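You operate a simulated robot arm through the tools that you are given. There is no shell and no other tool. Be economical: measure what you need, move in short steps, check, and stop when the job is done.

The job below is to be done with a simulated two-armed robot. You get a single attempt, and the scene is never put back.

TASK
On the coin bench top, fold the polishing cloth in half.
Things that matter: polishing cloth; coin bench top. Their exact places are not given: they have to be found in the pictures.

The check looks at the end state, three seconds after you hand in, the way a careful person would. Anything else that was tipped, shoved, dropped, spilled or broken makes it a failure. Flat cloth is picked up by pressing the open fingertips on it (5 to 10 N) and closing them slowly along it; thin cloth reads only 2 to 8 mm in the jaws.

THE ROBOT
Two 7-joint arms with two-finger parallel grippers on one trunk, on a base that drives. Base frame: it is fixed to the floor where the robot stands at the start and does not move with it; the origin is under the middle of the robot, x ahead of it, y to its left, z up. Lengths are in mm, angles in rad, forces in N, time in s.
The left shoulder is at the start at [70, 163, 1070], the right one opposite. Places, roughly: coin bench top [500, 100, 800]. Payload 3.43 kg a hand.
The TCP of each hand is the grasp point between the finger pads, 34 mm short of the fingertips. In the tool frame z runs along the fingers and y along their closing line. The gripper opens to 128 mm. The fingers are 24 mm wide and 12 mm thick; the gripper's body (48 by 130 mm) begins 96 mm behind the TCP.
Orientation is told as [roll, pitch, yaw] about the base's x, y, z axes, in that order, counted from this pose: with the fingers straight down and closing along the base's y, the tool's x points along the base's -x, its y along +y and its z along -z.

THE INTERFACE
- The arms move only by the tool nudge_tool. It takes "left_commands", "right_commands" or both (then of equal length, played together; a hand with none holds still); each is a list of rows, each a list of 7 numbers: the shift along the tool's x, y, z in units of 30 mm (1.0 is 30 mm), then the turn, a rotation vector about the tool's x, y, z in units of 6 degrees (1.0 is 6 degrees), then the gripper command, from -1 (shut) to 1 (fully open), values between in proportion. In form: [[dx, dy, dz, rx, ry, rz, jaw], ...]. A call has 1 to 8 rows; each row shifts and turns the commanded pose from where the row before left it, along the tool's axes as they then stand. A call with a number of a shift or a turn outside -1 to 1 is refused whole. Rows are played at 5 a second. More than 50 mm and 0.15 rad between two rows, or a gripper value outside its range, and nothing of the call is played. A pose out of reach is approached as far as the arm can. The call stops where the force on the tool passes 40 N (or 10 N more than at its start, if that is more) or the arm is blocked; 0.2 s more then pass. The fingers move at their own pace (about 153 mm/s each) and stop on an object; they squeeze with about 27 N. The grip force told is the motor's: it shows also when the fingers shut on nothing. Time passes only in rows, and 0.2 s behind the last, so rows that do not move let the fingers close. The reply holds the time, the measured pose of the TCP, the force on the tool along the base axes, the opening and the grip force, in the units named above and with some noise, and new pictures: "views" is both (left out), scene, wrist or none (wrist: the cameras of the hands that moved).
- Cameras (640 x 400 px; columns grow to the right, rows downward): "scene" is now at [137.7, -4.1, 1284.1]; the picture's right is [-0.08, -1.00, 0.00], its down [-0.74, 0.06, -0.67] and it looks along [0.67, -0.05, -0.74] (base axes); focal length 214 px, centre (320, 200). "left" rides on the left gripper at [76, 11, -160] in its tool frame; the picture's right is [-0.15, 0.99, 0.00], its down [-0.88, -0.13, -0.46] and it looks along [-0.45, -0.07, 0.89] (tool axes); focal length 234 px, centre (320, 200). "right" rides on the right gripper at [76, -11, -160] in its tool frame; the picture's right is [0.15, 0.99, 0.00], its down [-0.88, 0.13, -0.46] and it looks along [-0.45, 0.07, 0.89] (tool axes); focal length 234 px, centre (320, 200).
- move_column(by): slides the trunk up (or, below 0, down) by that many mm; the arms and the scene camera ride with it, the base frame stays. It gives what a move gives, with no picture.
- drive_base(legs): drives the robot by 1 to 6 legs, each [ahead, left, turn to the left] in mm, mm and rad, along the robot's own axes; the way and the turn of a leg run together, so that a leg with both is an arc; at most 1500 mm and 3.142 rad a leg. The arms and the cameras ride along, it lands a little off, and it stops where it bumps. It gives what a move gives, and a new picture of the scene camera.
- aim_head(pan, tilt): turns the head with the scene camera to pan (to the left, within 1.501 rad either way) and tilt (down, from -0.506 to 1.204), counted from straight ahead of the robot. It gives what a move gives, and a new picture of the scene camera.
- pixel_to_xyz(camera, pixels): there is no depth. For up to 12 entries [column, row, z] of the newest picture of that camera ("zoom" is the newest enlarged one), the place [x, y] in the base frame at which the ray of that pixel passes the height z, good to about 2 mm, but the place of the scene camera against the robot may be out by one fixed shift of up to 12 mm in any direction. The clock stands still meanwhile.
- zoom(camera, box): a new picture of the part [left, top, right, bottom] of that camera's present view, enlarged. The clock stands still meanwhile.
- close_job(): hands the job in; it is judged then, once.

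Keep the steps short. Do not move on a guess: measure, check each grasp and each placing, and mend mistakes. In all there are 80 turns and 170 pictures (those below and enlarged ones count). Leave the grippers open and the arms clear of the work at the hand-in unless told otherwise, and finish with a single line.

The tools are called after "Emit:" by a JSON object that holds its "fn" and its "kwargs". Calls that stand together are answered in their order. nudge_tool: Moves the arms, as the interface text tells. Its arguments: {"type":"object","properties":{"left_commands":{"type":"array","items":{"type":"array","items":{"type":"number"}}},"right_commands":{"type":"array","items":{"type":"array","items":{"type":"number"}}},"views":{"type":"string","enum":["both","scene","wrist","none"]}},"required":[]} The other tools are called the same way: move_column (by) slides the trunk up or down; drive_base (legs) drives the base; aim_head (pan, tilt) turns the head that bears the scene camera; pixel_to_xyz (camera, pixels) gives the place at which the rays of pixels pass given heights; zoom (camera, box) takes an enlarged picture of a part of a camera's view; close_job () hands the job in.

At the start:

```text
clock: 0.0
left_tcp_pos: [546.8, 287.6, 967.5]
left_ee_rot: [0.001, 0.0, 0.002]
left_wrist_force: [-0.3, 0.0, 0.8]
left_width: 128.1
left_finger_force: 0.0
right_tcp_pos: [461.9, -241.7, 988.9]
right_ee_rot: [0.001, -0.001, 0.0]
right_wrist_force: [-0.3, 0.1, 0.2]
right_width: 128.0
right_finger_force: 0.0
trunk travel left (down, up): [-550.0, 390.0]
robot x, y, heading: [0.7, -5.5, -0.0]
head pan, tilt: [-0.08, 0.836]
```

scene: 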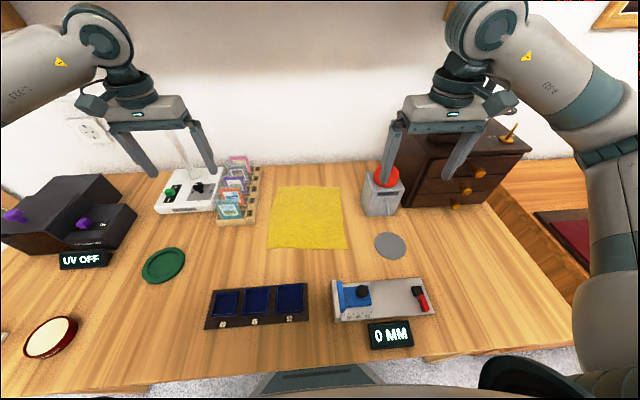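
right: 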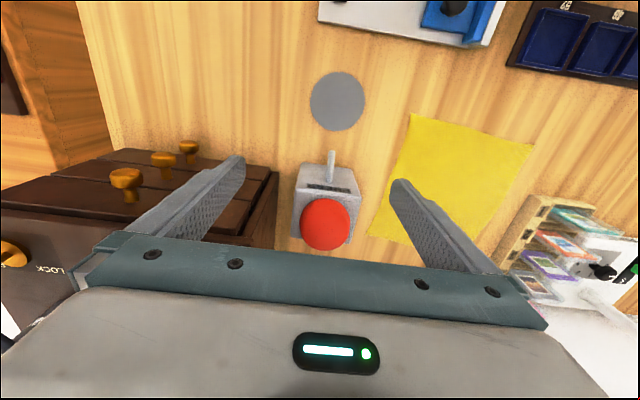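
left: 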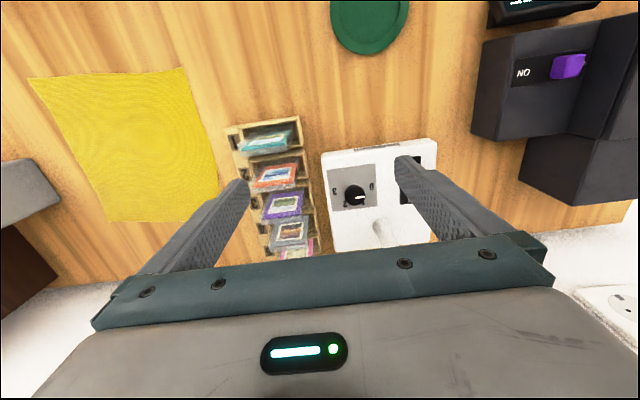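

The yellow cloth has scene corners near (277,186), (340,186), (347,249), (267,248). I'll enlarge it and measure.

Emit:
{"fn": "zoom", "kwargs": {"camera": "scene", "box": [210, 150, 450, 300]}}

Emit:
{"fn": "pixel_to_xyz", "kwargs": {"camera": "scene", "pixels": [[277, 186, 710], [340, 186, 710], [347, 249, 710], [267, 248, 710], [277, 186, 800], [340, 186, 800], [347, 249, 800], [267, 248, 800]]}}

Emit:
{"fn": "pixel_to_xyz", "kwargs": {"camera": "left", "pixels": [[28, 80, 710], [186, 68, 710], [220, 185, 710], [107, 222, 710], [28, 80, 800], [186, 68, 800], [220, 185, 800], [107, 222, 800]]}}

Emit:
{"fn": "pixel_to_xyz", "kwargs": {"camera": "right", "pixels": [[411, 113, 710], [533, 147, 710], [411, 113, 800], [533, 147, 800]]}}

```text
2.67 times, centred on (330, 225) of scene
```

zoom: 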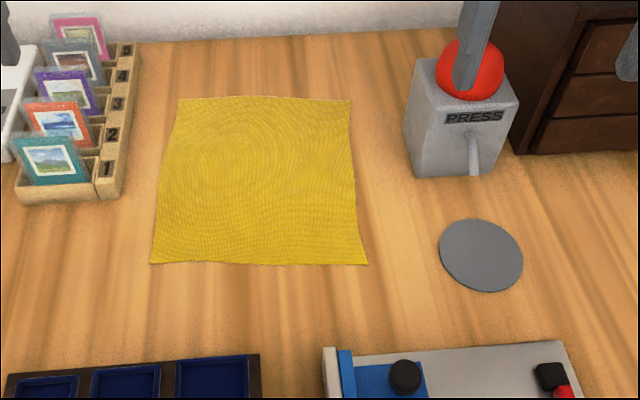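

```text
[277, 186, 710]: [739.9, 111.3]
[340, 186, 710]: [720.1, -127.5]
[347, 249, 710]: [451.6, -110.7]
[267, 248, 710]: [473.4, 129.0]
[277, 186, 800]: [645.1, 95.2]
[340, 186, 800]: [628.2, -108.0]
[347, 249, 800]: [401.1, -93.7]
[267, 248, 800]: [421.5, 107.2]
```

```text
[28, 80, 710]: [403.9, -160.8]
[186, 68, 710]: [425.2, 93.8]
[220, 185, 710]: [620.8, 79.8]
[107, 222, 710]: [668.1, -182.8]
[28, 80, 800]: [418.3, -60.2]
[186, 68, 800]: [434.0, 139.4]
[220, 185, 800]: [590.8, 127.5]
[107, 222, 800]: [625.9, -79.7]
```

```text
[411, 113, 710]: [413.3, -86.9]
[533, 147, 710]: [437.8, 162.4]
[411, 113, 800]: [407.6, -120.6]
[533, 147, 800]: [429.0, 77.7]
```

The wrist views agree with each other at z≈757 for the table. I'll check the neighbours' heights (button box, slab rack) and refine the corners.

Emit:
{"fn": "zoom", "kwargs": {"camera": "right", "box": [280, 80, 640, 305]}}

Emit:
{"fn": "pixel_to_xyz", "kwargs": {"camera": "scene", "pixels": [[387, 177, 800], [387, 177, 840], [387, 177, 880], [258, 170, 757], [254, 224, 757], [243, 157, 820], [222, 205, 820], [378, 214, 757], [365, 208, 757], [277, 187, 757], [341, 187, 757]]}}

Emit:
{"fn": "pixel_to_xyz", "kwargs": {"camera": "right", "pixels": [[325, 223, 800], [325, 223, 840], [325, 223, 880], [411, 113, 757], [533, 147, 757], [368, 234, 757]]}}

Emit:
{"fn": "pixel_to_xyz", "kwargs": {"camera": "left", "pixels": [[28, 80, 757], [186, 68, 757], [107, 222, 757], [190, 222, 757], [222, 185, 757], [225, 130, 757]]}}

```text
1.78 times, centred on (460, 192) of right
```

zoom: 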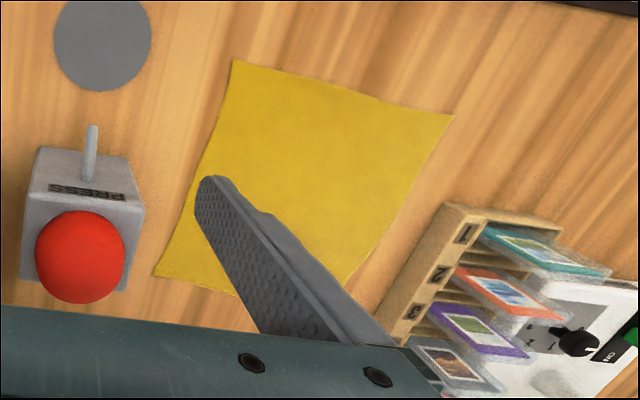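

```text
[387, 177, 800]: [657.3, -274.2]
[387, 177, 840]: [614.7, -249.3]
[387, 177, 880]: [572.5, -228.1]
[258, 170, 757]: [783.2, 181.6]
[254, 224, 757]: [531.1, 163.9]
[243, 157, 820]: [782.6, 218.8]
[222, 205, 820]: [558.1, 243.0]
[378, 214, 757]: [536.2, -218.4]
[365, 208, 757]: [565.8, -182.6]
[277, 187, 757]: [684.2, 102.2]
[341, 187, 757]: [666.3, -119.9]
```

```text
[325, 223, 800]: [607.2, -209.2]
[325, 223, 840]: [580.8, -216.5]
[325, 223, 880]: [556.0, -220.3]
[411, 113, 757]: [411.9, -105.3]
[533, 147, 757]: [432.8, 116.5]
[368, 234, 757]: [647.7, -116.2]
```

```text
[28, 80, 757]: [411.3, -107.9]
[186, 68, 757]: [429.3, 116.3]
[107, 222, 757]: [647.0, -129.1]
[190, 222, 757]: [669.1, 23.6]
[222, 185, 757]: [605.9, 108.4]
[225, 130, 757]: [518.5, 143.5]
```

Corners: near-left ≈(431,117), near-right ≈(412,-106), far-right ≈(650,-119), far-left ≈(672,103). The plan is to pinch both near corners and carry them over to the far edge. First I'll bring both hands above the near corners, part open.

Emit:
{"fn": "nudge_tool", "kwargs": {"left_commands": [[0.458, -0.804, 0.4875, 0, 0, 0, -0.3], [0.458, -0.804, 0.4875, 0, 0, 0, -0.3], [0.458, -0.804, 0.4875, 0, 0, 0, -0.3], [0.458, -0.804, 0.4875, 0, 0, 0, -0.3], [0.458, -0.804, 0.4875, 0, 0, 0, -0.3], [0.458, -0.804, 0.4875, 0, 0, 0, -0.3], [0.458, -0.804, 0.4875, 0, 0, 0, -0.3], [0.458, -0.804, 0.4875, 0, 0, 0, -0.3]], "right_commands": [[0.171, 0.654, 0.579, 0, 0, 0, -0.3], [0.171, 0.654, 0.579, 0, 0, 0, -0.3], [0.171, 0.654, 0.579, 0, 0, 0, -0.3], [0.171, 0.654, 0.579, 0, 0, 0, -0.3], [0.171, 0.654, 0.579, 0, 0, 0, -0.3], [0.171, 0.654, 0.579, 0, 0, 0, -0.3], [0.171, 0.654, 0.579, 0, 0, 0, -0.3], [0.171, 0.654, 0.579, 0, 0, 0, -0.3]]}}

```text
clock: 1.8
left_tcp_pos: [436.2, 94.0, 850.3]
left_ee_rot: [0.0, -0.001, 0.001]
left_wrist_force: [0.9, 0.2, 0.2]
left_width: 44.7
left_finger_force: 0.0
right_tcp_pos: [420.5, -85.9, 848.7]
right_ee_rot: [0.0, -0.001, -0.001]
right_wrist_force: [0.6, 0.5, -0.7]
right_width: 44.9
right_finger_force: 0.1
trunk travel left (down, up): [-550.0, 390.0]
robot x, y, heading: [-1.0, 3.2, -0.006]
head pan, tilt: [-0.08, 0.836]
```

scene: 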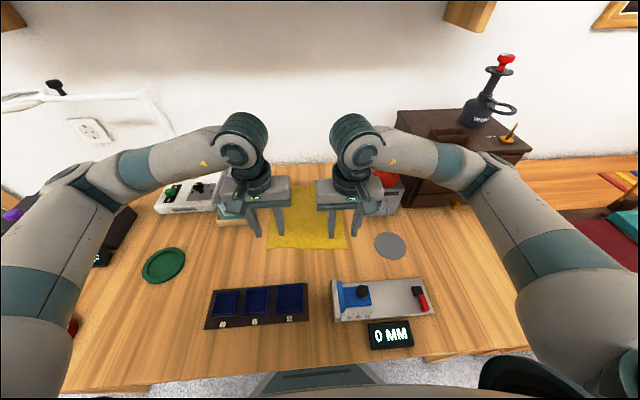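
right: 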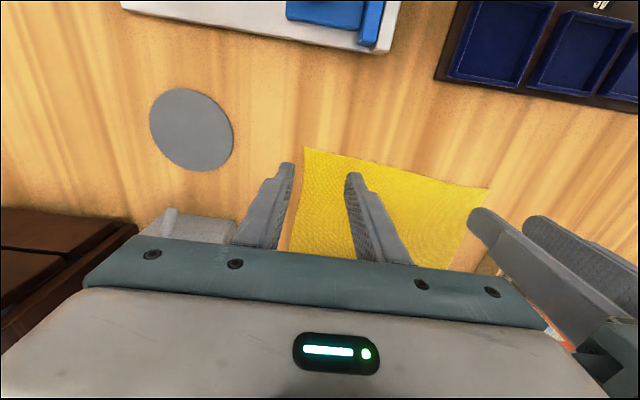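
left: 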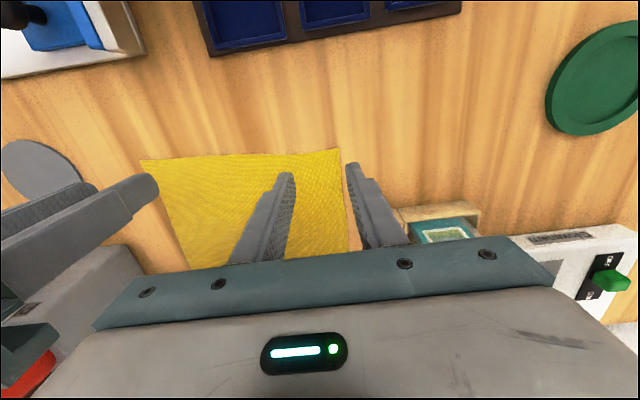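

The hands are above the near corners. I'll re-measure the corners from the closer wrist views.

Emit:
{"fn": "pixel_to_xyz", "kwargs": {"camera": "right", "pixels": [[304, 147, 757], [488, 189, 757], [304, 147, 750], [488, 189, 750]]}}

Emit:
{"fn": "pixel_to_xyz", "kwargs": {"camera": "left", "pixels": [[140, 160, 757], [339, 149, 757], [140, 160, 750], [339, 149, 750]]}}

```text
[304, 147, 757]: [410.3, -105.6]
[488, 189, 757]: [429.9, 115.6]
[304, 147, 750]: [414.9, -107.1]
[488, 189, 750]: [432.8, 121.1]
```

```text
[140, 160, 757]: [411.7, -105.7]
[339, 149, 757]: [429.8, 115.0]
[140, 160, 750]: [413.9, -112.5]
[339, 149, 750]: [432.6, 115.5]
```

Both wrist cameras agree at z=757. I'll narrow the jaws to about 32 mm, shift slightly inward and come down to just above the cloth.

Emit:
{"fn": "nudge_tool", "kwargs": {"left_commands": [[0, -0.27, 0.6, 0, 0, 0, -0.5], [0, 0, 0.6, 0, 0, 0, -0.5], [0, 0, 0.5, 0, 0, 0, -0.5]], "right_commands": [[0, 0.3, 0.6, 0, 0, 0, -0.5], [0, 0, 0.6, 0, 0, 0, -0.5], [0, 0, 0.45, 0, 0, 0, -0.5]], "views": "wrist"}}

```text
clock: 2.6
left_tcp_pos: [437.8, 85.0, 799.8]
left_ee_rot: [-0.002, 0.0, 0.002]
left_wrist_force: [-0.4, 0.5, 0.1]
left_width: 32.3
left_finger_force: 0.1
right_tcp_pos: [420.8, -74.8, 800.4]
right_ee_rot: [-0.001, 0.001, -0.002]
right_wrist_force: [0.0, -0.7, 0.3]
right_width: 32.1
right_finger_force: 0.0
trunk travel left (down, up): [-550.0, 390.0]
robot x, y, heading: [-0.9, -0.8, -0.001]
head pan, tilt: [-0.08, 0.836]
```

right: 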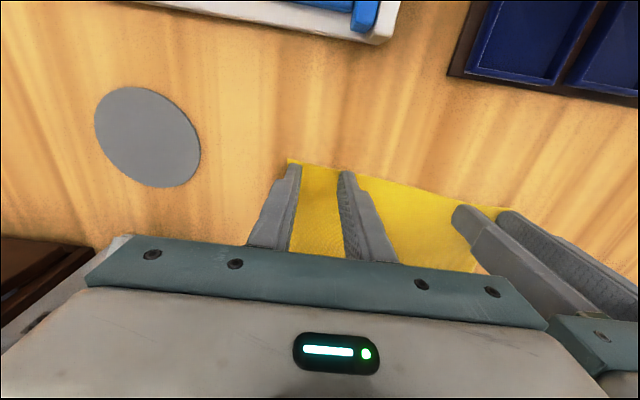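
left: 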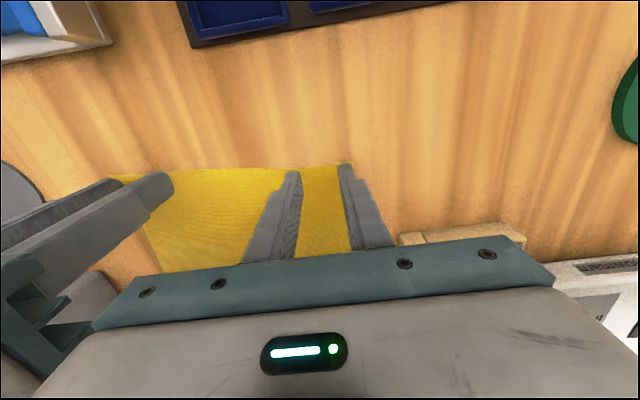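

Tips are about 9 mm above the cloth at both corners. Now small steps down to contact.

Emit:
{"fn": "nudge_tool", "kwargs": {"left_commands": [[0, 0, 0.2, 0, 0, 0, -0.5], [0, 0, 0.1, 0, 0, 0, -0.5], [0, 0, 0, 0, 0, 0, -0.5]], "right_commands": [[0, 0, 0.2, 0, 0, 0, -0.5], [0, 0, 0.1, 0, 0, 0, -0.5], [0, 0, 0, 0, 0, 0, -0.5]], "views": "none"}}

```text
clock: 3.5
left_tcp_pos: [437.7, 84.9, 795.3]
left_ee_rot: [-0.003, -0.01, 0.003]
left_wrist_force: [-2.5, 1.2, 18.7]
left_width: 32.3
left_finger_force: 0.4
right_tcp_pos: [420.9, -74.3, 795.8]
right_ee_rot: [0.003, -0.008, -0.001]
right_wrist_force: [-3.2, -1.3, 20.3]
right_width: 31.8
right_finger_force: 0.0
trunk travel left (down, up): [-550.0, 390.0]
robot x, y, heading: [1.4, -3.6, 0.003]
head pan, tilt: [-0.08, 0.836]
stopped in row 3 (left hand): the force on the tool passed its limit (the readings are from after the stop); the commanded pose is now the measured one
```

Contact at TCP z≈795, with more force than wanted. I'll ease up a hair and read again.

Emit:
{"fn": "nudge_tool", "kwargs": {"left_commands": [[0, 0, -0.02, 0, 0, 0, -0.5], [0, 0, 0, 0, 0, 0, -0.5]], "right_commands": [[0, 0, -0.02, 0, 0, 0, -0.5], [0, 0, 0, 0, 0, 0, -0.5]], "views": "none"}}

```text
clock: 4.1
left_tcp_pos: [438.1, 85.5, 795.1]
left_ee_rot: [-0.004, -0.009, 0.002]
left_wrist_force: [-3.9, -2.8, 27.9]
left_width: 32.0
left_finger_force: 0.0
right_tcp_pos: [420.3, -74.2, 794.6]
right_ee_rot: [0.001, -0.007, -0.002]
right_wrist_force: [2.6, 2.0, 21.7]
right_width: 31.9
right_finger_force: 0.1
trunk travel left (down, up): [-550.0, 390.0]
robot x, y, heading: [-1.6, -0.3, -0.006]
head pan, tilt: [-0.08, 0.836]
```

Still about 25 N, so up another 1 mm or so.

Emit:
{"fn": "nudge_tool", "kwargs": {"left_commands": [[0, 0, -0.04, 0, 0, 0, -0.5], [0, 0, 0, 0, 0, 0, -0.5]], "right_commands": [[0, 0, -0.04, 0, 0, 0, -0.5], [0, 0, 0, 0, 0, 0, -0.5]], "views": "none"}}

```text
clock: 4.7
left_tcp_pos: [437.8, 84.6, 795.0]
left_ee_rot: [-0.003, -0.007, 0.002]
left_wrist_force: [-2.3, -1.8, 22.0]
left_width: 32.1
left_finger_force: 0.1
right_tcp_pos: [421.0, -74.2, 794.6]
right_ee_rot: [0.002, -0.006, -0.002]
right_wrist_force: [1.4, 1.7, 10.4]
right_width: 31.6
right_finger_force: 0.1
trunk travel left (down, up): [-550.0, 390.0]
robot x, y, heading: [2.6, -0.1, -0.0]
head pan, tilt: [-0.08, 0.836]
```

The left hand needs about 2.5 mm more relief. Then I'll close slowly over several rows.

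Emit:
{"fn": "nudge_tool", "kwargs": {"left_commands": [[0, 0, -0.08, 0, 0, 0, -0.5], [0, 0, 0, 0, 0, 0, -0.5]], "right_commands": [[0, 0, -0.01, 0, 0, 0, -0.5], [0, 0, 0, 0, 0, 0, -0.5]], "views": "none"}}

```text
clock: 5.3
left_tcp_pos: [438.5, 85.2, 797.0]
left_ee_rot: [-0.002, -0.005, 0.002]
left_wrist_force: [-0.7, 0.1, 0.8]
left_width: 31.8
left_finger_force: 0.0
right_tcp_pos: [422.2, -73.9, 794.8]
right_ee_rot: [0.002, -0.003, 0.001]
right_wrist_force: [-2.9, 0.1, 14.0]
right_width: 31.9
right_finger_force: 0.2
trunk travel left (down, up): [-550.0, 390.0]
robot x, y, heading: [-0.9, -0.0, -0.001]
head pan, tilt: [-0.08, 0.836]
```

Emit:
{"fn": "nudge_tool", "kwargs": {"left_commands": [[0, 0, 0.04, 0, 0, 0, -0.5], [0, 0, 0, 0, 0, 0, -0.5]], "right_commands": [[0, 0, -0.02, 0, 0, 0, -0.5], [0, 0, 0, 0, 0, 0, -0.5]], "views": "none"}}

```text
clock: 5.9
left_tcp_pos: [439.5, 84.6, 795.0]
left_ee_rot: [-0.002, -0.005, 0.002]
left_wrist_force: [-0.8, 1.0, 5.5]
left_width: 32.2
left_finger_force: 0.5
right_tcp_pos: [421.5, -73.8, 795.2]
right_ee_rot: [0.002, -0.003, -0.002]
right_wrist_force: [-0.3, -0.1, 1.3]
right_width: 32.1
right_finger_force: 0.1
trunk travel left (down, up): [-550.0, 390.0]
robot x, y, heading: [-0.5, -2.1, 0.002]
head pan, tilt: [-0.08, 0.836]
```

Left is pressing at 5.5 N and right is light. I'll press right a touch and then close slowly.

Emit:
{"fn": "nudge_tool", "kwargs": {"left_commands": [[0, 0, 0.01, 0, 0, 0, -0.5], [0, 0, 0, 0, 0, 0, -0.6], [0, 0, 0, 0, 0, 0, -0.68], [0, 0, 0, 0, 0, 0, -0.76], [0, 0, 0, 0, 0, 0, -0.84], [0, 0, 0, 0, 0, 0, -0.92], [0, 0, 0, 0, 0, 0, -1], [0, 0, 0, 0, 0, 0, -1]], "right_commands": [[0, 0, 0.03, 0, 0, 0, -0.5], [0, 0, 0, 0, 0, 0, -0.6], [0, 0, 0, 0, 0, 0, -0.68], [0, 0, 0, 0, 0, 0, -0.76], [0, 0, 0, 0, 0, 0, -0.84], [0, 0, 0, 0, 0, 0, -0.92], [0, 0, 0, 0, 0, 0, -1], [0, 0, 0, 0, 0, 0, -1]], "views": "wrist"}}

```text
clock: 7.7
left_tcp_pos: [439.3, 85.4, 794.9]
left_ee_rot: [-0.005, -0.007, 0.0]
left_wrist_force: [1.9, 0.4, 17.7]
left_width: 1.9
left_finger_force: 26.9
right_tcp_pos: [421.6, -75.9, 795.0]
right_ee_rot: [0.003, -0.006, -0.003]
right_wrist_force: [0.5, -0.6, -0.1]
right_width: 0.0
right_finger_force: 27.2
trunk travel left (down, up): [-550.0, 390.0]
robot x, y, heading: [1.4, 4.2, -0.005]
head pan, tilt: [-0.08, 0.836]
```

right: 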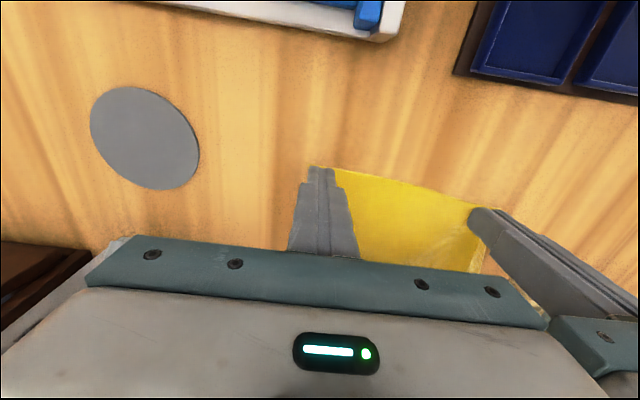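
left: 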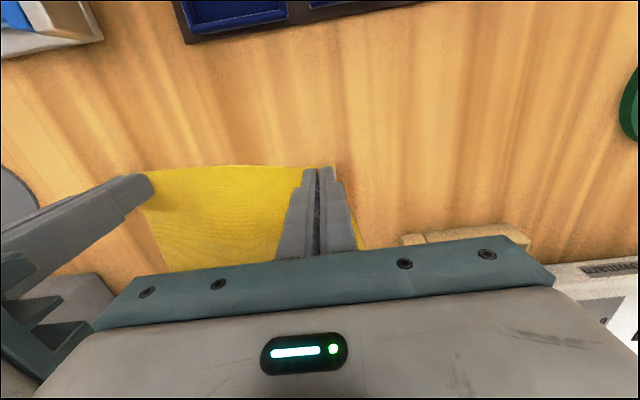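

Left reads 1.9 mm and has probably caught the cloth. Right reads 0 and missed. I'll look closely.

Emit:
{"fn": "zoom", "kwargs": {"camera": "left", "box": [220, 120, 420, 270]}}

Emit:
{"fn": "zoom", "kwargs": {"camera": "right", "box": [250, 120, 450, 270]}}

```text
2.67 times, centred on (320, 195) of left
```

zoom: 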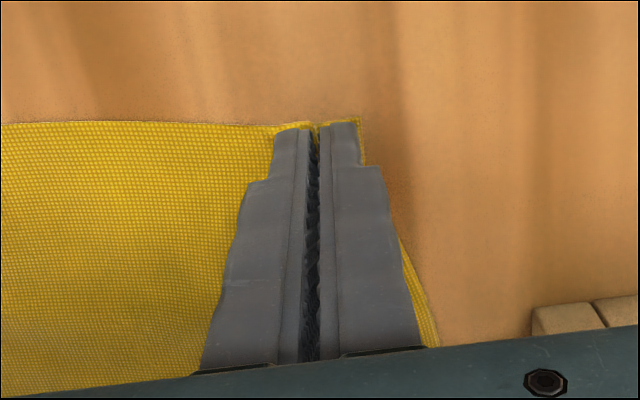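

```text
2.67 times, centred on (350, 195) of right
```

zoom: 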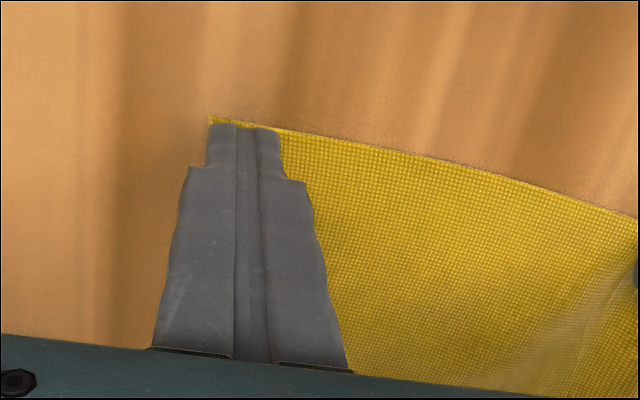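

Left has the corner, with yellow between its tips. Right slipped, so I'll lift it slightly and reopen.

Emit:
{"fn": "nudge_tool", "kwargs": {"right_commands": [[0, 0, -0.5, 0, 0, 0, -1], [0, 0, 0, 0, 0, 0, -0.5], [0, 0, 0, 0, 0, 0, -0.5]], "views": "wrist"}}

Emit:
{"fn": "zoom", "kwargs": {"camera": "right", "box": [250, 120, 450, 270]}}

```text
clock: 8.5
left_tcp_pos: [439.1, 84.4, 795.6]
left_ee_rot: [-0.004, -0.007, 0.001]
left_wrist_force: [0.6, 1.5, 19.6]
left_width: 1.9
left_finger_force: 27.0
right_tcp_pos: [421.3, -76.3, 810.7]
right_ee_rot: [0.002, -0.005, -0.002]
right_wrist_force: [-0.4, 1.1, 0.3]
right_width: 31.9
right_finger_force: 0.0
trunk travel left (down, up): [-550.0, 390.0]
robot x, y, heading: [-3.2, -1.5, 0.001]
head pan, tilt: [-0.08, 0.836]
```

right: 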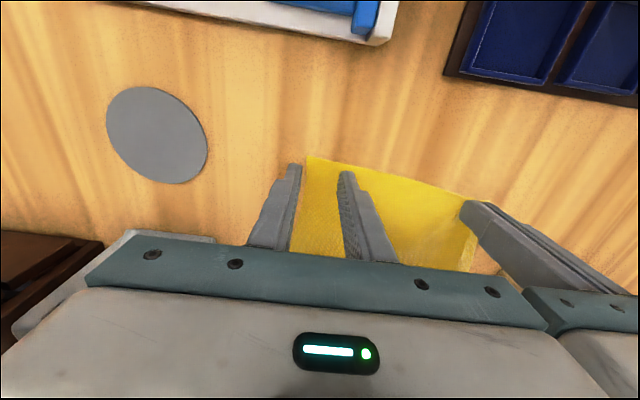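

```text
2.67 times, centred on (350, 195) of right
```

zoom: 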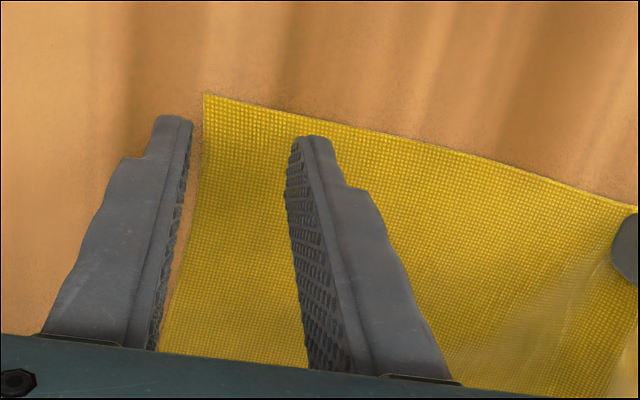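

Emit:
{"fn": "pixel_to_xyz", "kwargs": {"camera": "right", "pixels": [[313, 155, 759], [366, 168, 759]]}}

```text
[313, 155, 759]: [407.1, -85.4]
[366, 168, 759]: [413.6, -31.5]
```

The corner is now at about (406,-92). I'll shift the right hand 12 mm inward and 4 mm nearer, then press again.

Emit:
{"fn": "nudge_tool", "kwargs": {"right_commands": [[0.13, 0.4, 0, 0, 0, 0, -0.5], [0, 0, 0.4, 0, 0, 0, -0.5], [0, 0, 0.12, 0, 0, 0, -0.5], [0, 0, 0, 0, 0, 0, -0.5]], "views": "wrist"}}

```text
clock: 9.5
left_tcp_pos: [437.8, 84.2, 794.3]
left_ee_rot: [-0.002, -0.007, 0.002]
left_wrist_force: [3.5, 1.4, 19.3]
left_width: 1.8
left_finger_force: 27.1
right_tcp_pos: [418.3, -62.8, 796.0]
right_ee_rot: [0.002, -0.006, -0.001]
right_wrist_force: [0.1, -1.0, 8.1]
right_width: 32.3
right_finger_force: 0.2
trunk travel left (down, up): [-550.0, 390.0]
robot x, y, heading: [0.9, -0.4, -0.003]
head pan, tilt: [-0.08, 0.836]
```

right: 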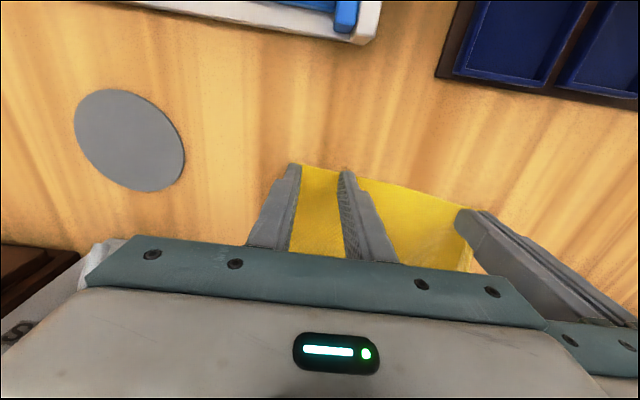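

Pressing at 8 N with both pads on the cloth. I'll add a hair and close slowly.

Emit:
{"fn": "nudge_tool", "kwargs": {"right_commands": [[0, 0, 0.03, 0, 0, 0, -0.55], [0, 0, 0, 0, 0, 0, -0.6], [0, 0, 0, 0, 0, 0, -0.68], [0, 0, 0, 0, 0, 0, -0.76], [0, 0, 0, 0, 0, 0, -0.84], [0, 0, 0, 0, 0, 0, -0.92], [0, 0, 0, 0, 0, 0, -1], [0, 0, 0, 0, 0, 0, -1]], "views": "none"}}

Emit:
{"fn": "zoom", "kwargs": {"camera": "right", "box": [250, 120, 450, 270]}}

```text
clock: 10.5
left_tcp_pos: [439.3, 84.1, 797.2]
left_ee_rot: [-0.002, -0.007, 0.0]
left_wrist_force: [-1.3, -1.3, 7.6]
left_width: 2.3
left_finger_force: 27.0
right_tcp_pos: [419.0, -60.1, 796.0]
right_ee_rot: [0.008, -0.012, 0.002]
right_wrist_force: [-0.1, 2.5, 19.6]
right_width: 4.7
right_finger_force: 27.0
trunk travel left (down, up): [-550.0, 390.0]
robot x, y, heading: [-0.2, 1.1, 0.002]
head pan, tilt: [-0.08, 0.836]
stopped in row 5 (right hand): the force on the tool passed its limit (the readings are from after the stop); the commanded pose is now the measured one
```

```text
2.67 times, centred on (350, 195) of right
```

zoom: 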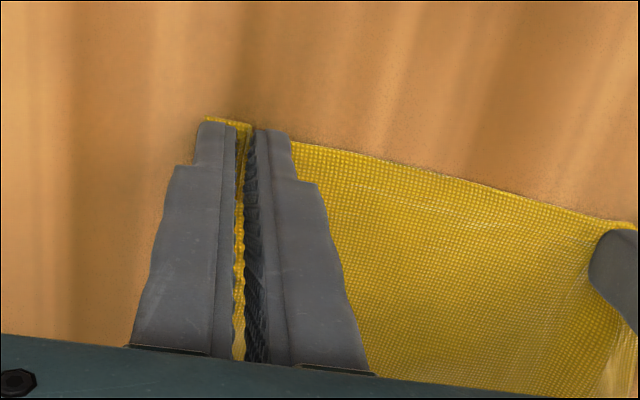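

Both hands hold cloth (right 4.7 mm, left 2.3 mm). I'll lift 30 mm straight up and check.

Emit:
{"fn": "nudge_tool", "kwargs": {"left_commands": [[0, 0, -0.2, 0, 0, 0, -1], [0, 0, -0.4, 0, 0, 0, -1], [0, 0, -0.4, 0, 0, 0, -1]], "right_commands": [[0, 0, -0.2, 0, 0, 0, -1], [0, 0, -0.4, 0, 0, 0, -1], [0, 0, -0.4, 0, 0, 0, -1]]}}

```text
clock: 11.3
left_tcp_pos: [438.4, 85.7, 824.4]
left_ee_rot: [-0.002, -0.001, 0.003]
left_wrist_force: [-1.3, -8.3, -0.8]
left_width: 1.8
left_finger_force: 26.5
right_tcp_pos: [419.6, -62.2, 820.8]
right_ee_rot: [0.005, -0.007, -0.001]
right_wrist_force: [1.4, 9.0, 0.3]
right_width: 2.5
right_finger_force: 26.7
trunk travel left (down, up): [-550.0, 390.0]
robot x, y, heading: [0.8, -1.4, -0.001]
head pan, tilt: [-0.08, 0.836]
```

scene: 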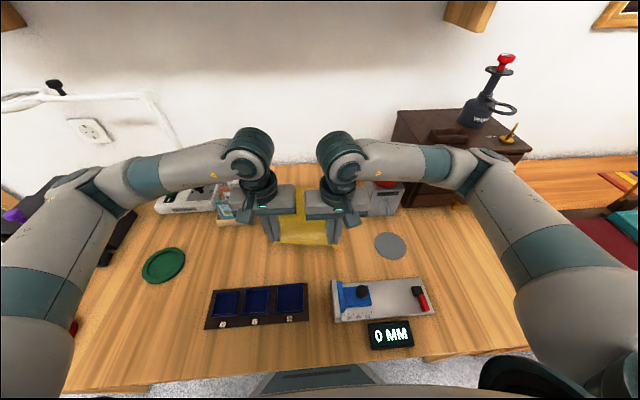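
right: 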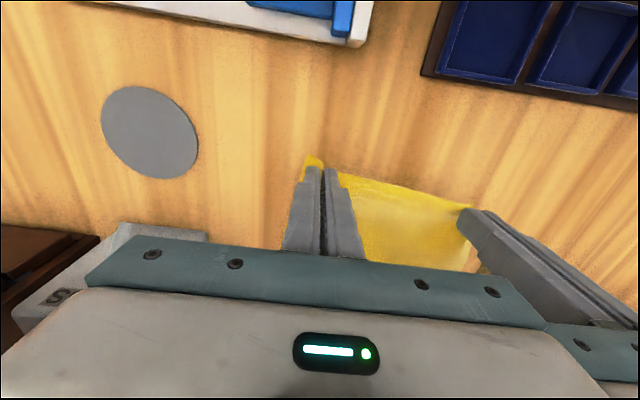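
left: 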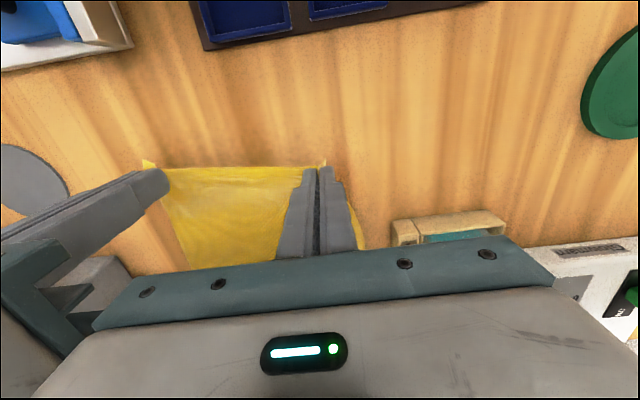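

Both pinches hold and the cloth is taut between them. Now the first half of the arc over the fold line, with slight inward relief.

Emit:
{"fn": "nudge_tool", "kwargs": {"left_commands": [[-0.2, -0.12, -0.33, 0, 0, 0, -1], [-0.2, -0.08, -0.33, 0, 0, 0, -1], [-0.33, -0.08, -0.33, 0, 0, 0, -1], [-0.33, -0.08, -0.33, 0, 0, 0, -1], [-0.47, -0.08, -0.33, 0, 0, 0, -1], [-0.47, -0.08, -0.33, 0, 0, 0, -1], [-0.5, -0.08, -0.17, 0, 0, 0, -1], [-0.5, -0.08, -0.17, 0, 0, 0, -1]], "right_commands": [[-0.2, 0.02, -0.33, 0, 0, 0, -1], [-0.2, -0.04, -0.33, 0, 0, 0, -1], [-0.33, -0.04, -0.33, 0, 0, 0, -1], [-0.33, -0.08, -0.33, 0, 0, 0, -1], [-0.47, -0.08, -0.33, 0, 0, 0, -1], [-0.47, -0.08, -0.33, 0, 0, 0, -1], [-0.5, -0.08, -0.17, 0, 0, 0, -1], [-0.5, -0.08, -0.17, 0, 0, 0, -1]]}}

```text
clock: 13.1
left_tcp_pos: [528.8, 64.4, 894.6]
left_ee_rot: [-0.002, -0.003, 0.002]
left_wrist_force: [0.0, -1.0, -0.9]
left_width: 1.8
left_finger_force: 27.2
right_tcp_pos: [510.6, -75.3, 893.5]
right_ee_rot: [0.005, -0.007, -0.001]
right_wrist_force: [0.5, 0.9, 0.3]
right_width: 1.5
right_finger_force: 27.2
trunk travel left (down, up): [-550.0, 390.0]
robot x, y, heading: [2.7, 0.2, -0.003]
head pan, tilt: [-0.08, 0.836]
```

scene: 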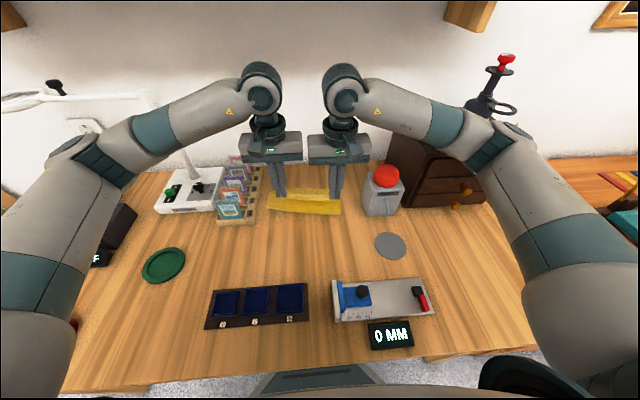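
right: 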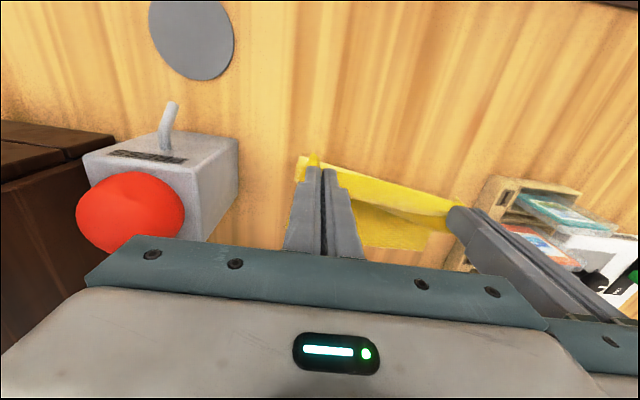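
left: 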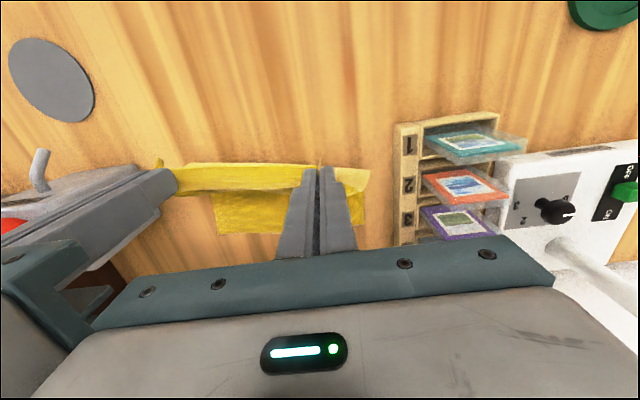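

The cloth hangs well from both pinches and clears the button box and rack. Second half of the arc, ending about 25 mm above the table.

Emit:
{"fn": "nudge_tool", "kwargs": {"left_commands": [[-0.9, 0, 0, 0, 0, 0, -1], [-0.9, 0, 0.17, 0, 0, 0, -1], [-0.9, -0.03, 0.4, 0, 0, 0, -1], [-0.8, -0.03, 0.6, 0, 0, 0, -1], [-0.6, 0, 0.6, 0, 0, 0, -1], [-0.3, 0, 0.5, 0, 0, 0, -1]], "right_commands": [[-0.9, 0, 0, 0, 0, 0, -1], [-0.9, 0, 0.17, 0, 0, 0, -1], [-0.9, -0.03, 0.4, 0, 0, 0, -1], [-0.8, -0.03, 0.6, 0, 0, 0, -1], [-0.6, 0, 0.6, 0, 0, 0, -1], [-0.3, 0, 0.5, 0, 0, 0, -1]]}}

Emit:
{"fn": "zoom", "kwargs": {"camera": "scene", "box": [230, 130, 410, 243]}}

```text
clock: 14.5
left_tcp_pos: [662.1, 62.5, 825.7]
left_ee_rot: [-0.002, -0.003, 0.0]
left_wrist_force: [0.6, -4.0, -0.4]
left_width: 1.9
left_finger_force: 27.0
right_tcp_pos: [640.9, -79.3, 826.0]
right_ee_rot: [0.005, -0.004, 0.0]
right_wrist_force: [1.8, 2.2, 0.7]
right_width: 1.5
right_finger_force: 27.5
trunk travel left (down, up): [-550.0, 390.0]
robot x, y, heading: [-2.3, -1.1, 0.003]
head pan, tilt: [-0.08, 0.836]
```

scene: 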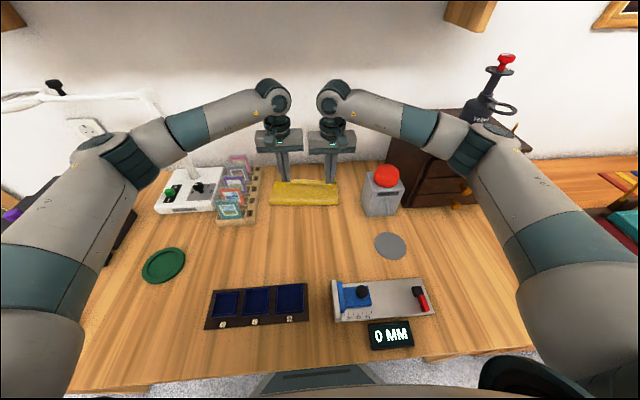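
right: 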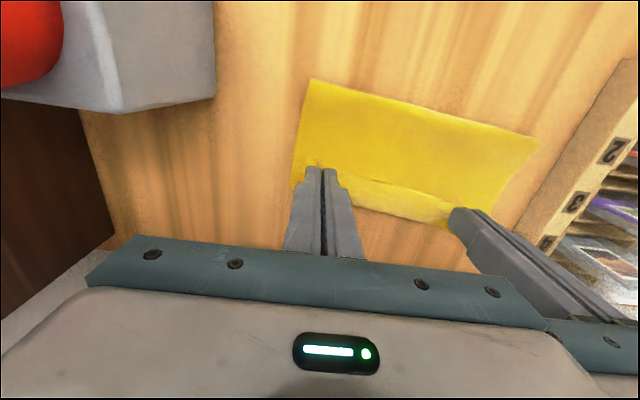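
left: 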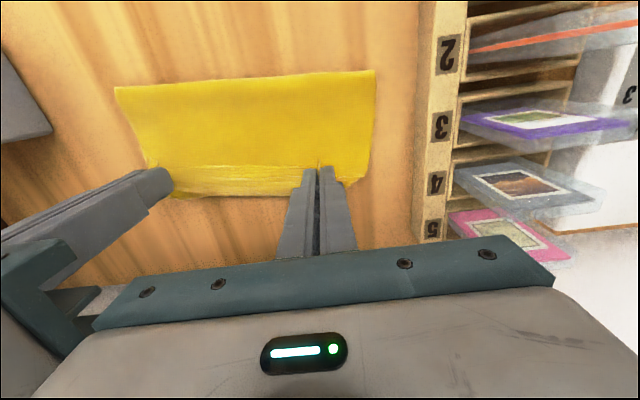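

```text
3.54 times, centred on (320, 186) of scene
```

zoom: 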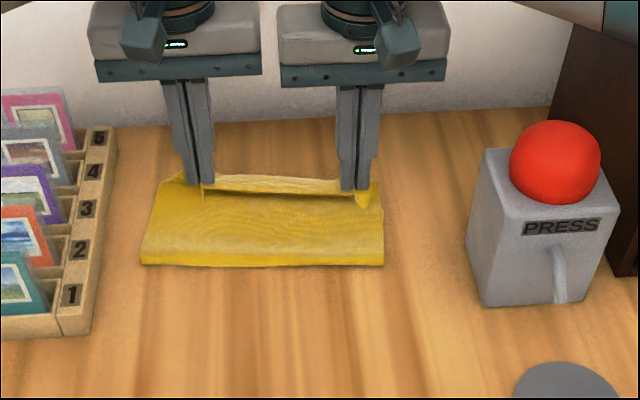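

A clean fold so far. The pinched edge stands curled back, as expected. I'll measure the fold line and far edge.

Emit:
{"fn": "zoom", "kwargs": {"camera": "left", "box": [90, 60, 410, 260]}}

Emit:
{"fn": "pixel_to_xyz", "kwargs": {"camera": "left", "pixels": [[115, 87, 762], [375, 70, 762], [177, 199, 758], [220, 196, 758], [363, 180, 758]]}}

Emit:
{"fn": "pixel_to_xyz", "kwargs": {"camera": "right", "pixels": [[312, 80, 762], [540, 140, 762], [293, 188, 758], [447, 228, 758], [380, 212, 758]]}}

```text
2.00 times, centred on (250, 160) of left
```

zoom: 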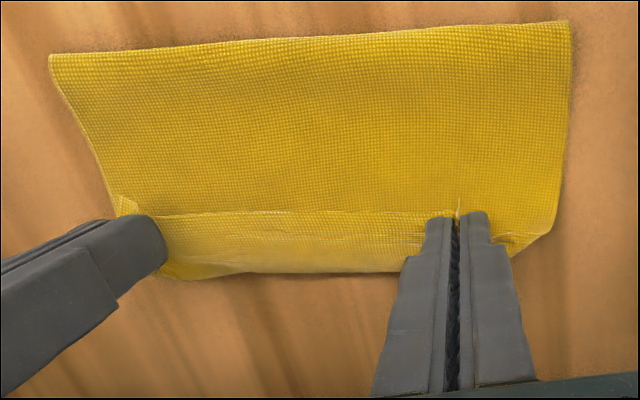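

```text
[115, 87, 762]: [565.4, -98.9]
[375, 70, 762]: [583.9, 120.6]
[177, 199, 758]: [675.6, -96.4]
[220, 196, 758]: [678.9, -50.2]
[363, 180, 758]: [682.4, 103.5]
```

```text
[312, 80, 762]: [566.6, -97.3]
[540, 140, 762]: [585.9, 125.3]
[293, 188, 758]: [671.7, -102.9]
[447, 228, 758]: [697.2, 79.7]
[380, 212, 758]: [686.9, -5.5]
```

Fold line is at x≈566–584 and the bottom far edge at ≈678. I'll back off 8 mm, lower to about 10 mm above the cloth and release with a small opening.

Emit:
{"fn": "nudge_tool", "kwargs": {"left_commands": [[0.13, 0, 0.3, 0, 0, 0, -1], [0.13, 0, 0.3, 0, 0, 0, -1], [0, 0, 0, 0, 0, 0, -0.9], [0, 0, 0, 0, 0, 0, -0.75], [0, 0, 0, 0, 0, 0, -0.65], [0, 0, 0, 0, 0, 0, -0.65]], "right_commands": [[0.13, 0, 0.3, 0, 0, 0, -1], [0.13, 0, 0.3, 0, 0, 0, -1], [0, 0, 0, 0, 0, 0, -0.9], [0, 0, 0, 0, 0, 0, -0.75], [0, 0, 0, 0, 0, 0, -0.65], [0, 0, 0, 0, 0, 0, -0.65]]}}

Emit:
{"fn": "zoom", "kwargs": {"camera": "left", "box": [90, 60, 410, 260]}}

Emit:
{"fn": "zoom", "kwargs": {"camera": "scene", "box": [230, 130, 410, 243]}}

```text
clock: 15.9
left_tcp_pos: [653.7, 65.7, 809.8]
left_ee_rot: [-0.005, -0.007, 0.001]
left_wrist_force: [0.1, 1.1, -0.1]
left_width: 22.5
left_finger_force: 0.1
right_tcp_pos: [634.3, -76.7, 813.6]
right_ee_rot: [0.003, -0.012, -0.004]
right_wrist_force: [0.9, 0.0, -0.1]
right_width: 22.5
right_finger_force: 0.1
trunk travel left (down, up): [-550.0, 390.0]
robot x, y, heading: [2.4, 1.9, -0.004]
head pan, tilt: [-0.08, 0.836]
```

scene: 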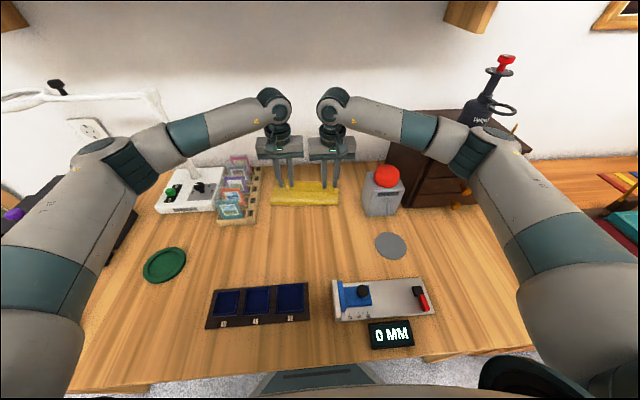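
right: 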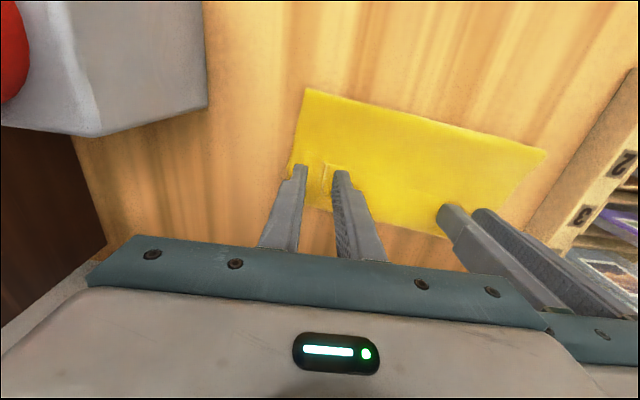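
left: 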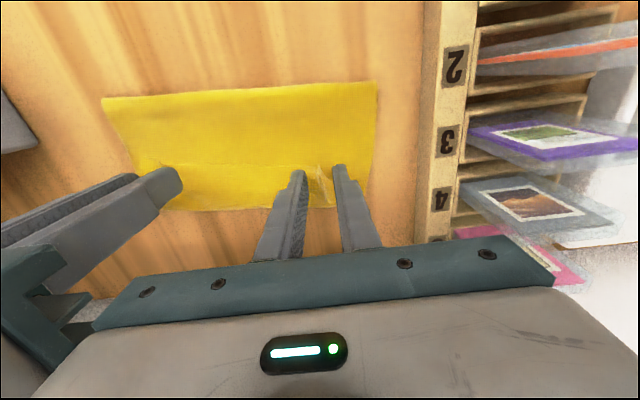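

```text
2.00 times, centred on (250, 160) of left
```

zoom: 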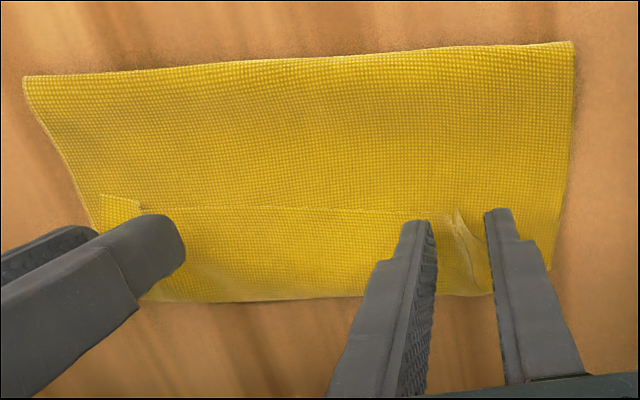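

```text
3.54 times, centred on (320, 186) of scene
```

zoom: 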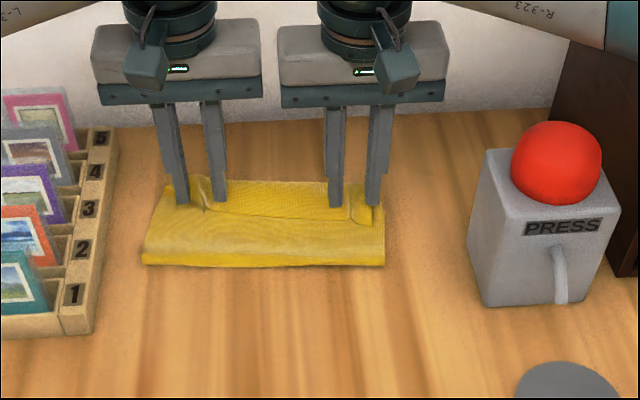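

The fold landed, but the near edge is curled back as a hem of about 40 mm that must be opened. I'll raise both hands straight up to see it.

Emit:
{"fn": "nudge_tool", "kwargs": {"left_commands": [[0, 0, -0.6, 0, 0, 0, -0.65], [0, 0, -0.8, 0, 0, 0, -0.65], [0, 0, -0.8, 0, 0, 0, -0.65]], "right_commands": [[0, 0, -0.6, 0, 0, 0, -0.65], [0, 0, -0.8, 0, 0, 0, -0.65], [0, 0, -0.8, 0, 0, 0, -0.65]]}}

Emit:
{"fn": "zoom", "kwargs": {"camera": "left", "box": [90, 60, 410, 260]}}

Emit:
{"fn": "zoom", "kwargs": {"camera": "scene", "box": [230, 130, 410, 243]}}

```text
clock: 16.7
left_tcp_pos: [652.9, 62.2, 872.9]
left_ee_rot: [-0.002, -0.003, 0.002]
left_wrist_force: [0.4, -0.1, -0.5]
left_width: 22.3
left_finger_force: 0.1
right_tcp_pos: [631.8, -81.0, 876.7]
right_ee_rot: [0.005, -0.006, -0.004]
right_wrist_force: [-0.1, 0.4, -0.6]
right_width: 22.5
right_finger_force: 0.0
trunk travel left (down, up): [-550.0, 390.0]
robot x, y, heading: [-0.7, -2.4, -0.001]
head pan, tilt: [-0.08, 0.836]
```

scene: 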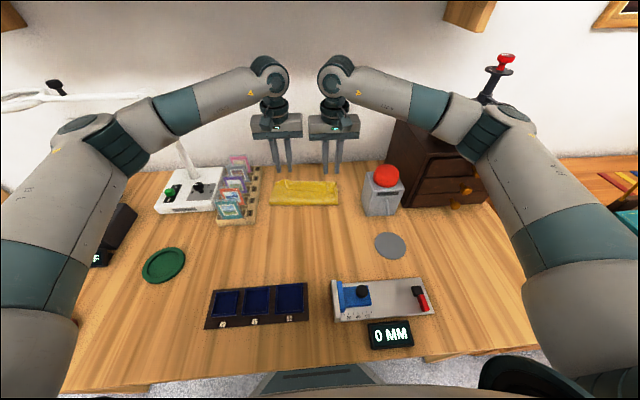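
right: 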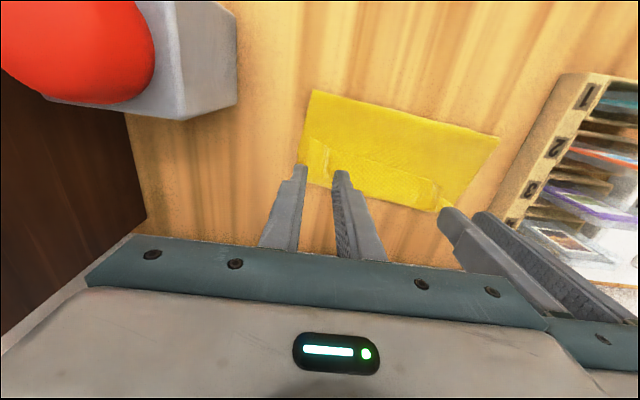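
left: 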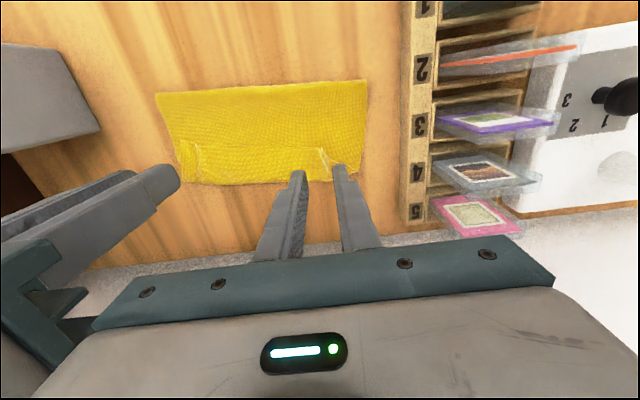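

```text
2.00 times, centred on (250, 160) of left
```

zoom: 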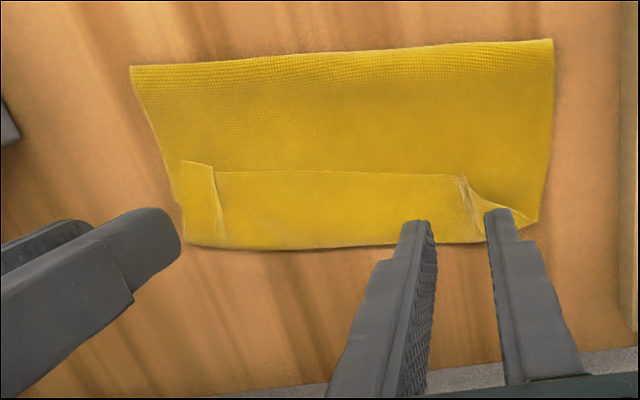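

```text
3.54 times, centred on (320, 186) of scene
```

zoom: 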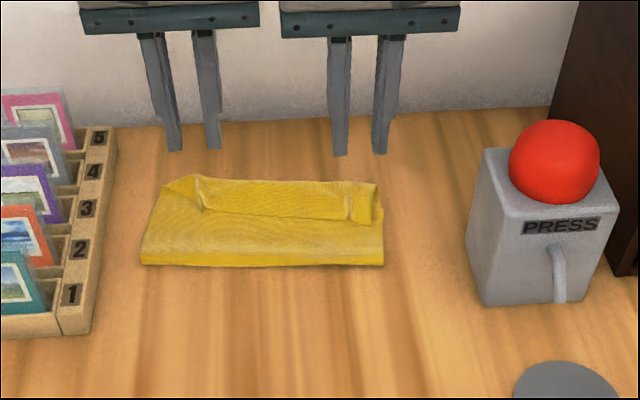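

Emit:
{"fn": "pixel_to_xyz", "kwargs": {"camera": "left", "pixels": [[155, 93, 762], [366, 80, 762], [184, 182, 760], [250, 185, 760], [330, 181, 760], [360, 170, 760], [181, 140, 766], [198, 146, 766], [317, 147, 766], [324, 150, 766]]}}

Emit:
{"fn": "zoom", "kwargs": {"camera": "right", "box": [270, 70, 530, 233]}}

```text
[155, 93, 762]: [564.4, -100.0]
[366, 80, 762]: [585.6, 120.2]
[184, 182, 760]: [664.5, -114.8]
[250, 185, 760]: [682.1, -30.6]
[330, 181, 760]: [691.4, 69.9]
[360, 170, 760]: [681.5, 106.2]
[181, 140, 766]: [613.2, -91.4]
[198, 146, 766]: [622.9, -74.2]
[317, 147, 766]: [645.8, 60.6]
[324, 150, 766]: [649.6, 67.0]
```

```text
2.45 times, centred on (400, 152) of right
```

zoom: 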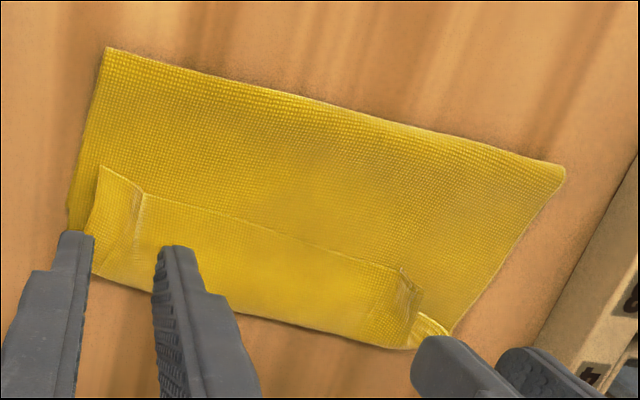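

The fold line sits too far forward: the top layer is ≈158 mm and the bottom ≈85 mm. I'll regrasp the hem edge at its two existing ridges (right ≈(621,-72), left ≈(648,64)), pull it back up, and re-lay it on a fuller arc. Descending first.

Emit:
{"fn": "nudge_tool", "kwargs": {"left_commands": [[0.17, 0, 0.8, 0, 0, 0, -0.52], [0, 0, 0.7, 0, 0, 0, -0.52], [0, 0, 0.6, 0, 0, 0, -0.52]], "right_commands": [[0.36, 0.3, 0.8, 0, 0, 0, -0.52], [0, 0, 0.8, 0, 0, 0, -0.52], [0, 0, 0.6, 0, 0, 0, -0.52]], "views": "none"}}

Emit:
{"fn": "zoom", "kwargs": {"camera": "left", "box": [200, 90, 440, 240]}}

Emit:
{"fn": "zoom", "kwargs": {"camera": "right", "box": [200, 90, 440, 240]}}

```text
clock: 17.5
left_tcp_pos: [648.1, 64.6, 810.5]
left_ee_rot: [-0.003, -0.004, 0.003]
left_wrist_force: [-0.1, 0.1, -0.6]
left_width: 30.9
left_finger_force: 0.1
right_tcp_pos: [623.1, -68.1, 809.2]
right_ee_rot: [0.006, -0.004, 0.001]
right_wrist_force: [0.3, -0.3, -0.2]
right_width: 30.8
right_finger_force: 0.1
trunk travel left (down, up): [-550.0, 390.0]
robot x, y, heading: [2.9, 0.0, -0.006]
head pan, tilt: [-0.08, 0.836]
```

```text
2.67 times, centred on (320, 165) of left
```

zoom: 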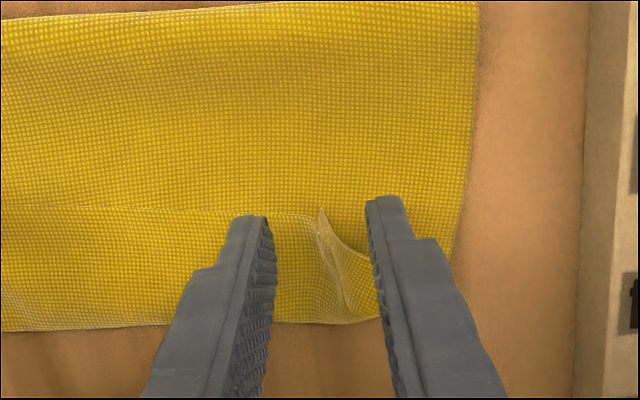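

```text
2.67 times, centred on (320, 165) of right
```

zoom: 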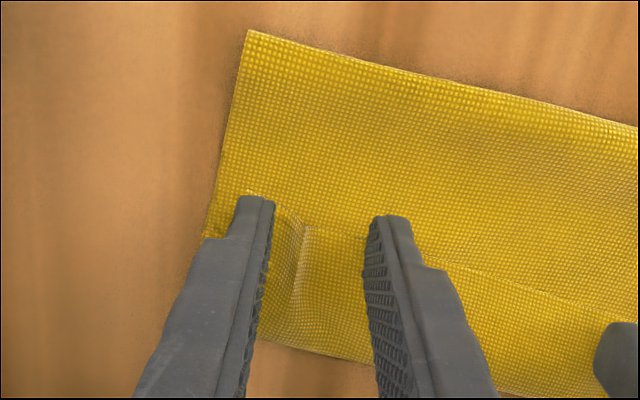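

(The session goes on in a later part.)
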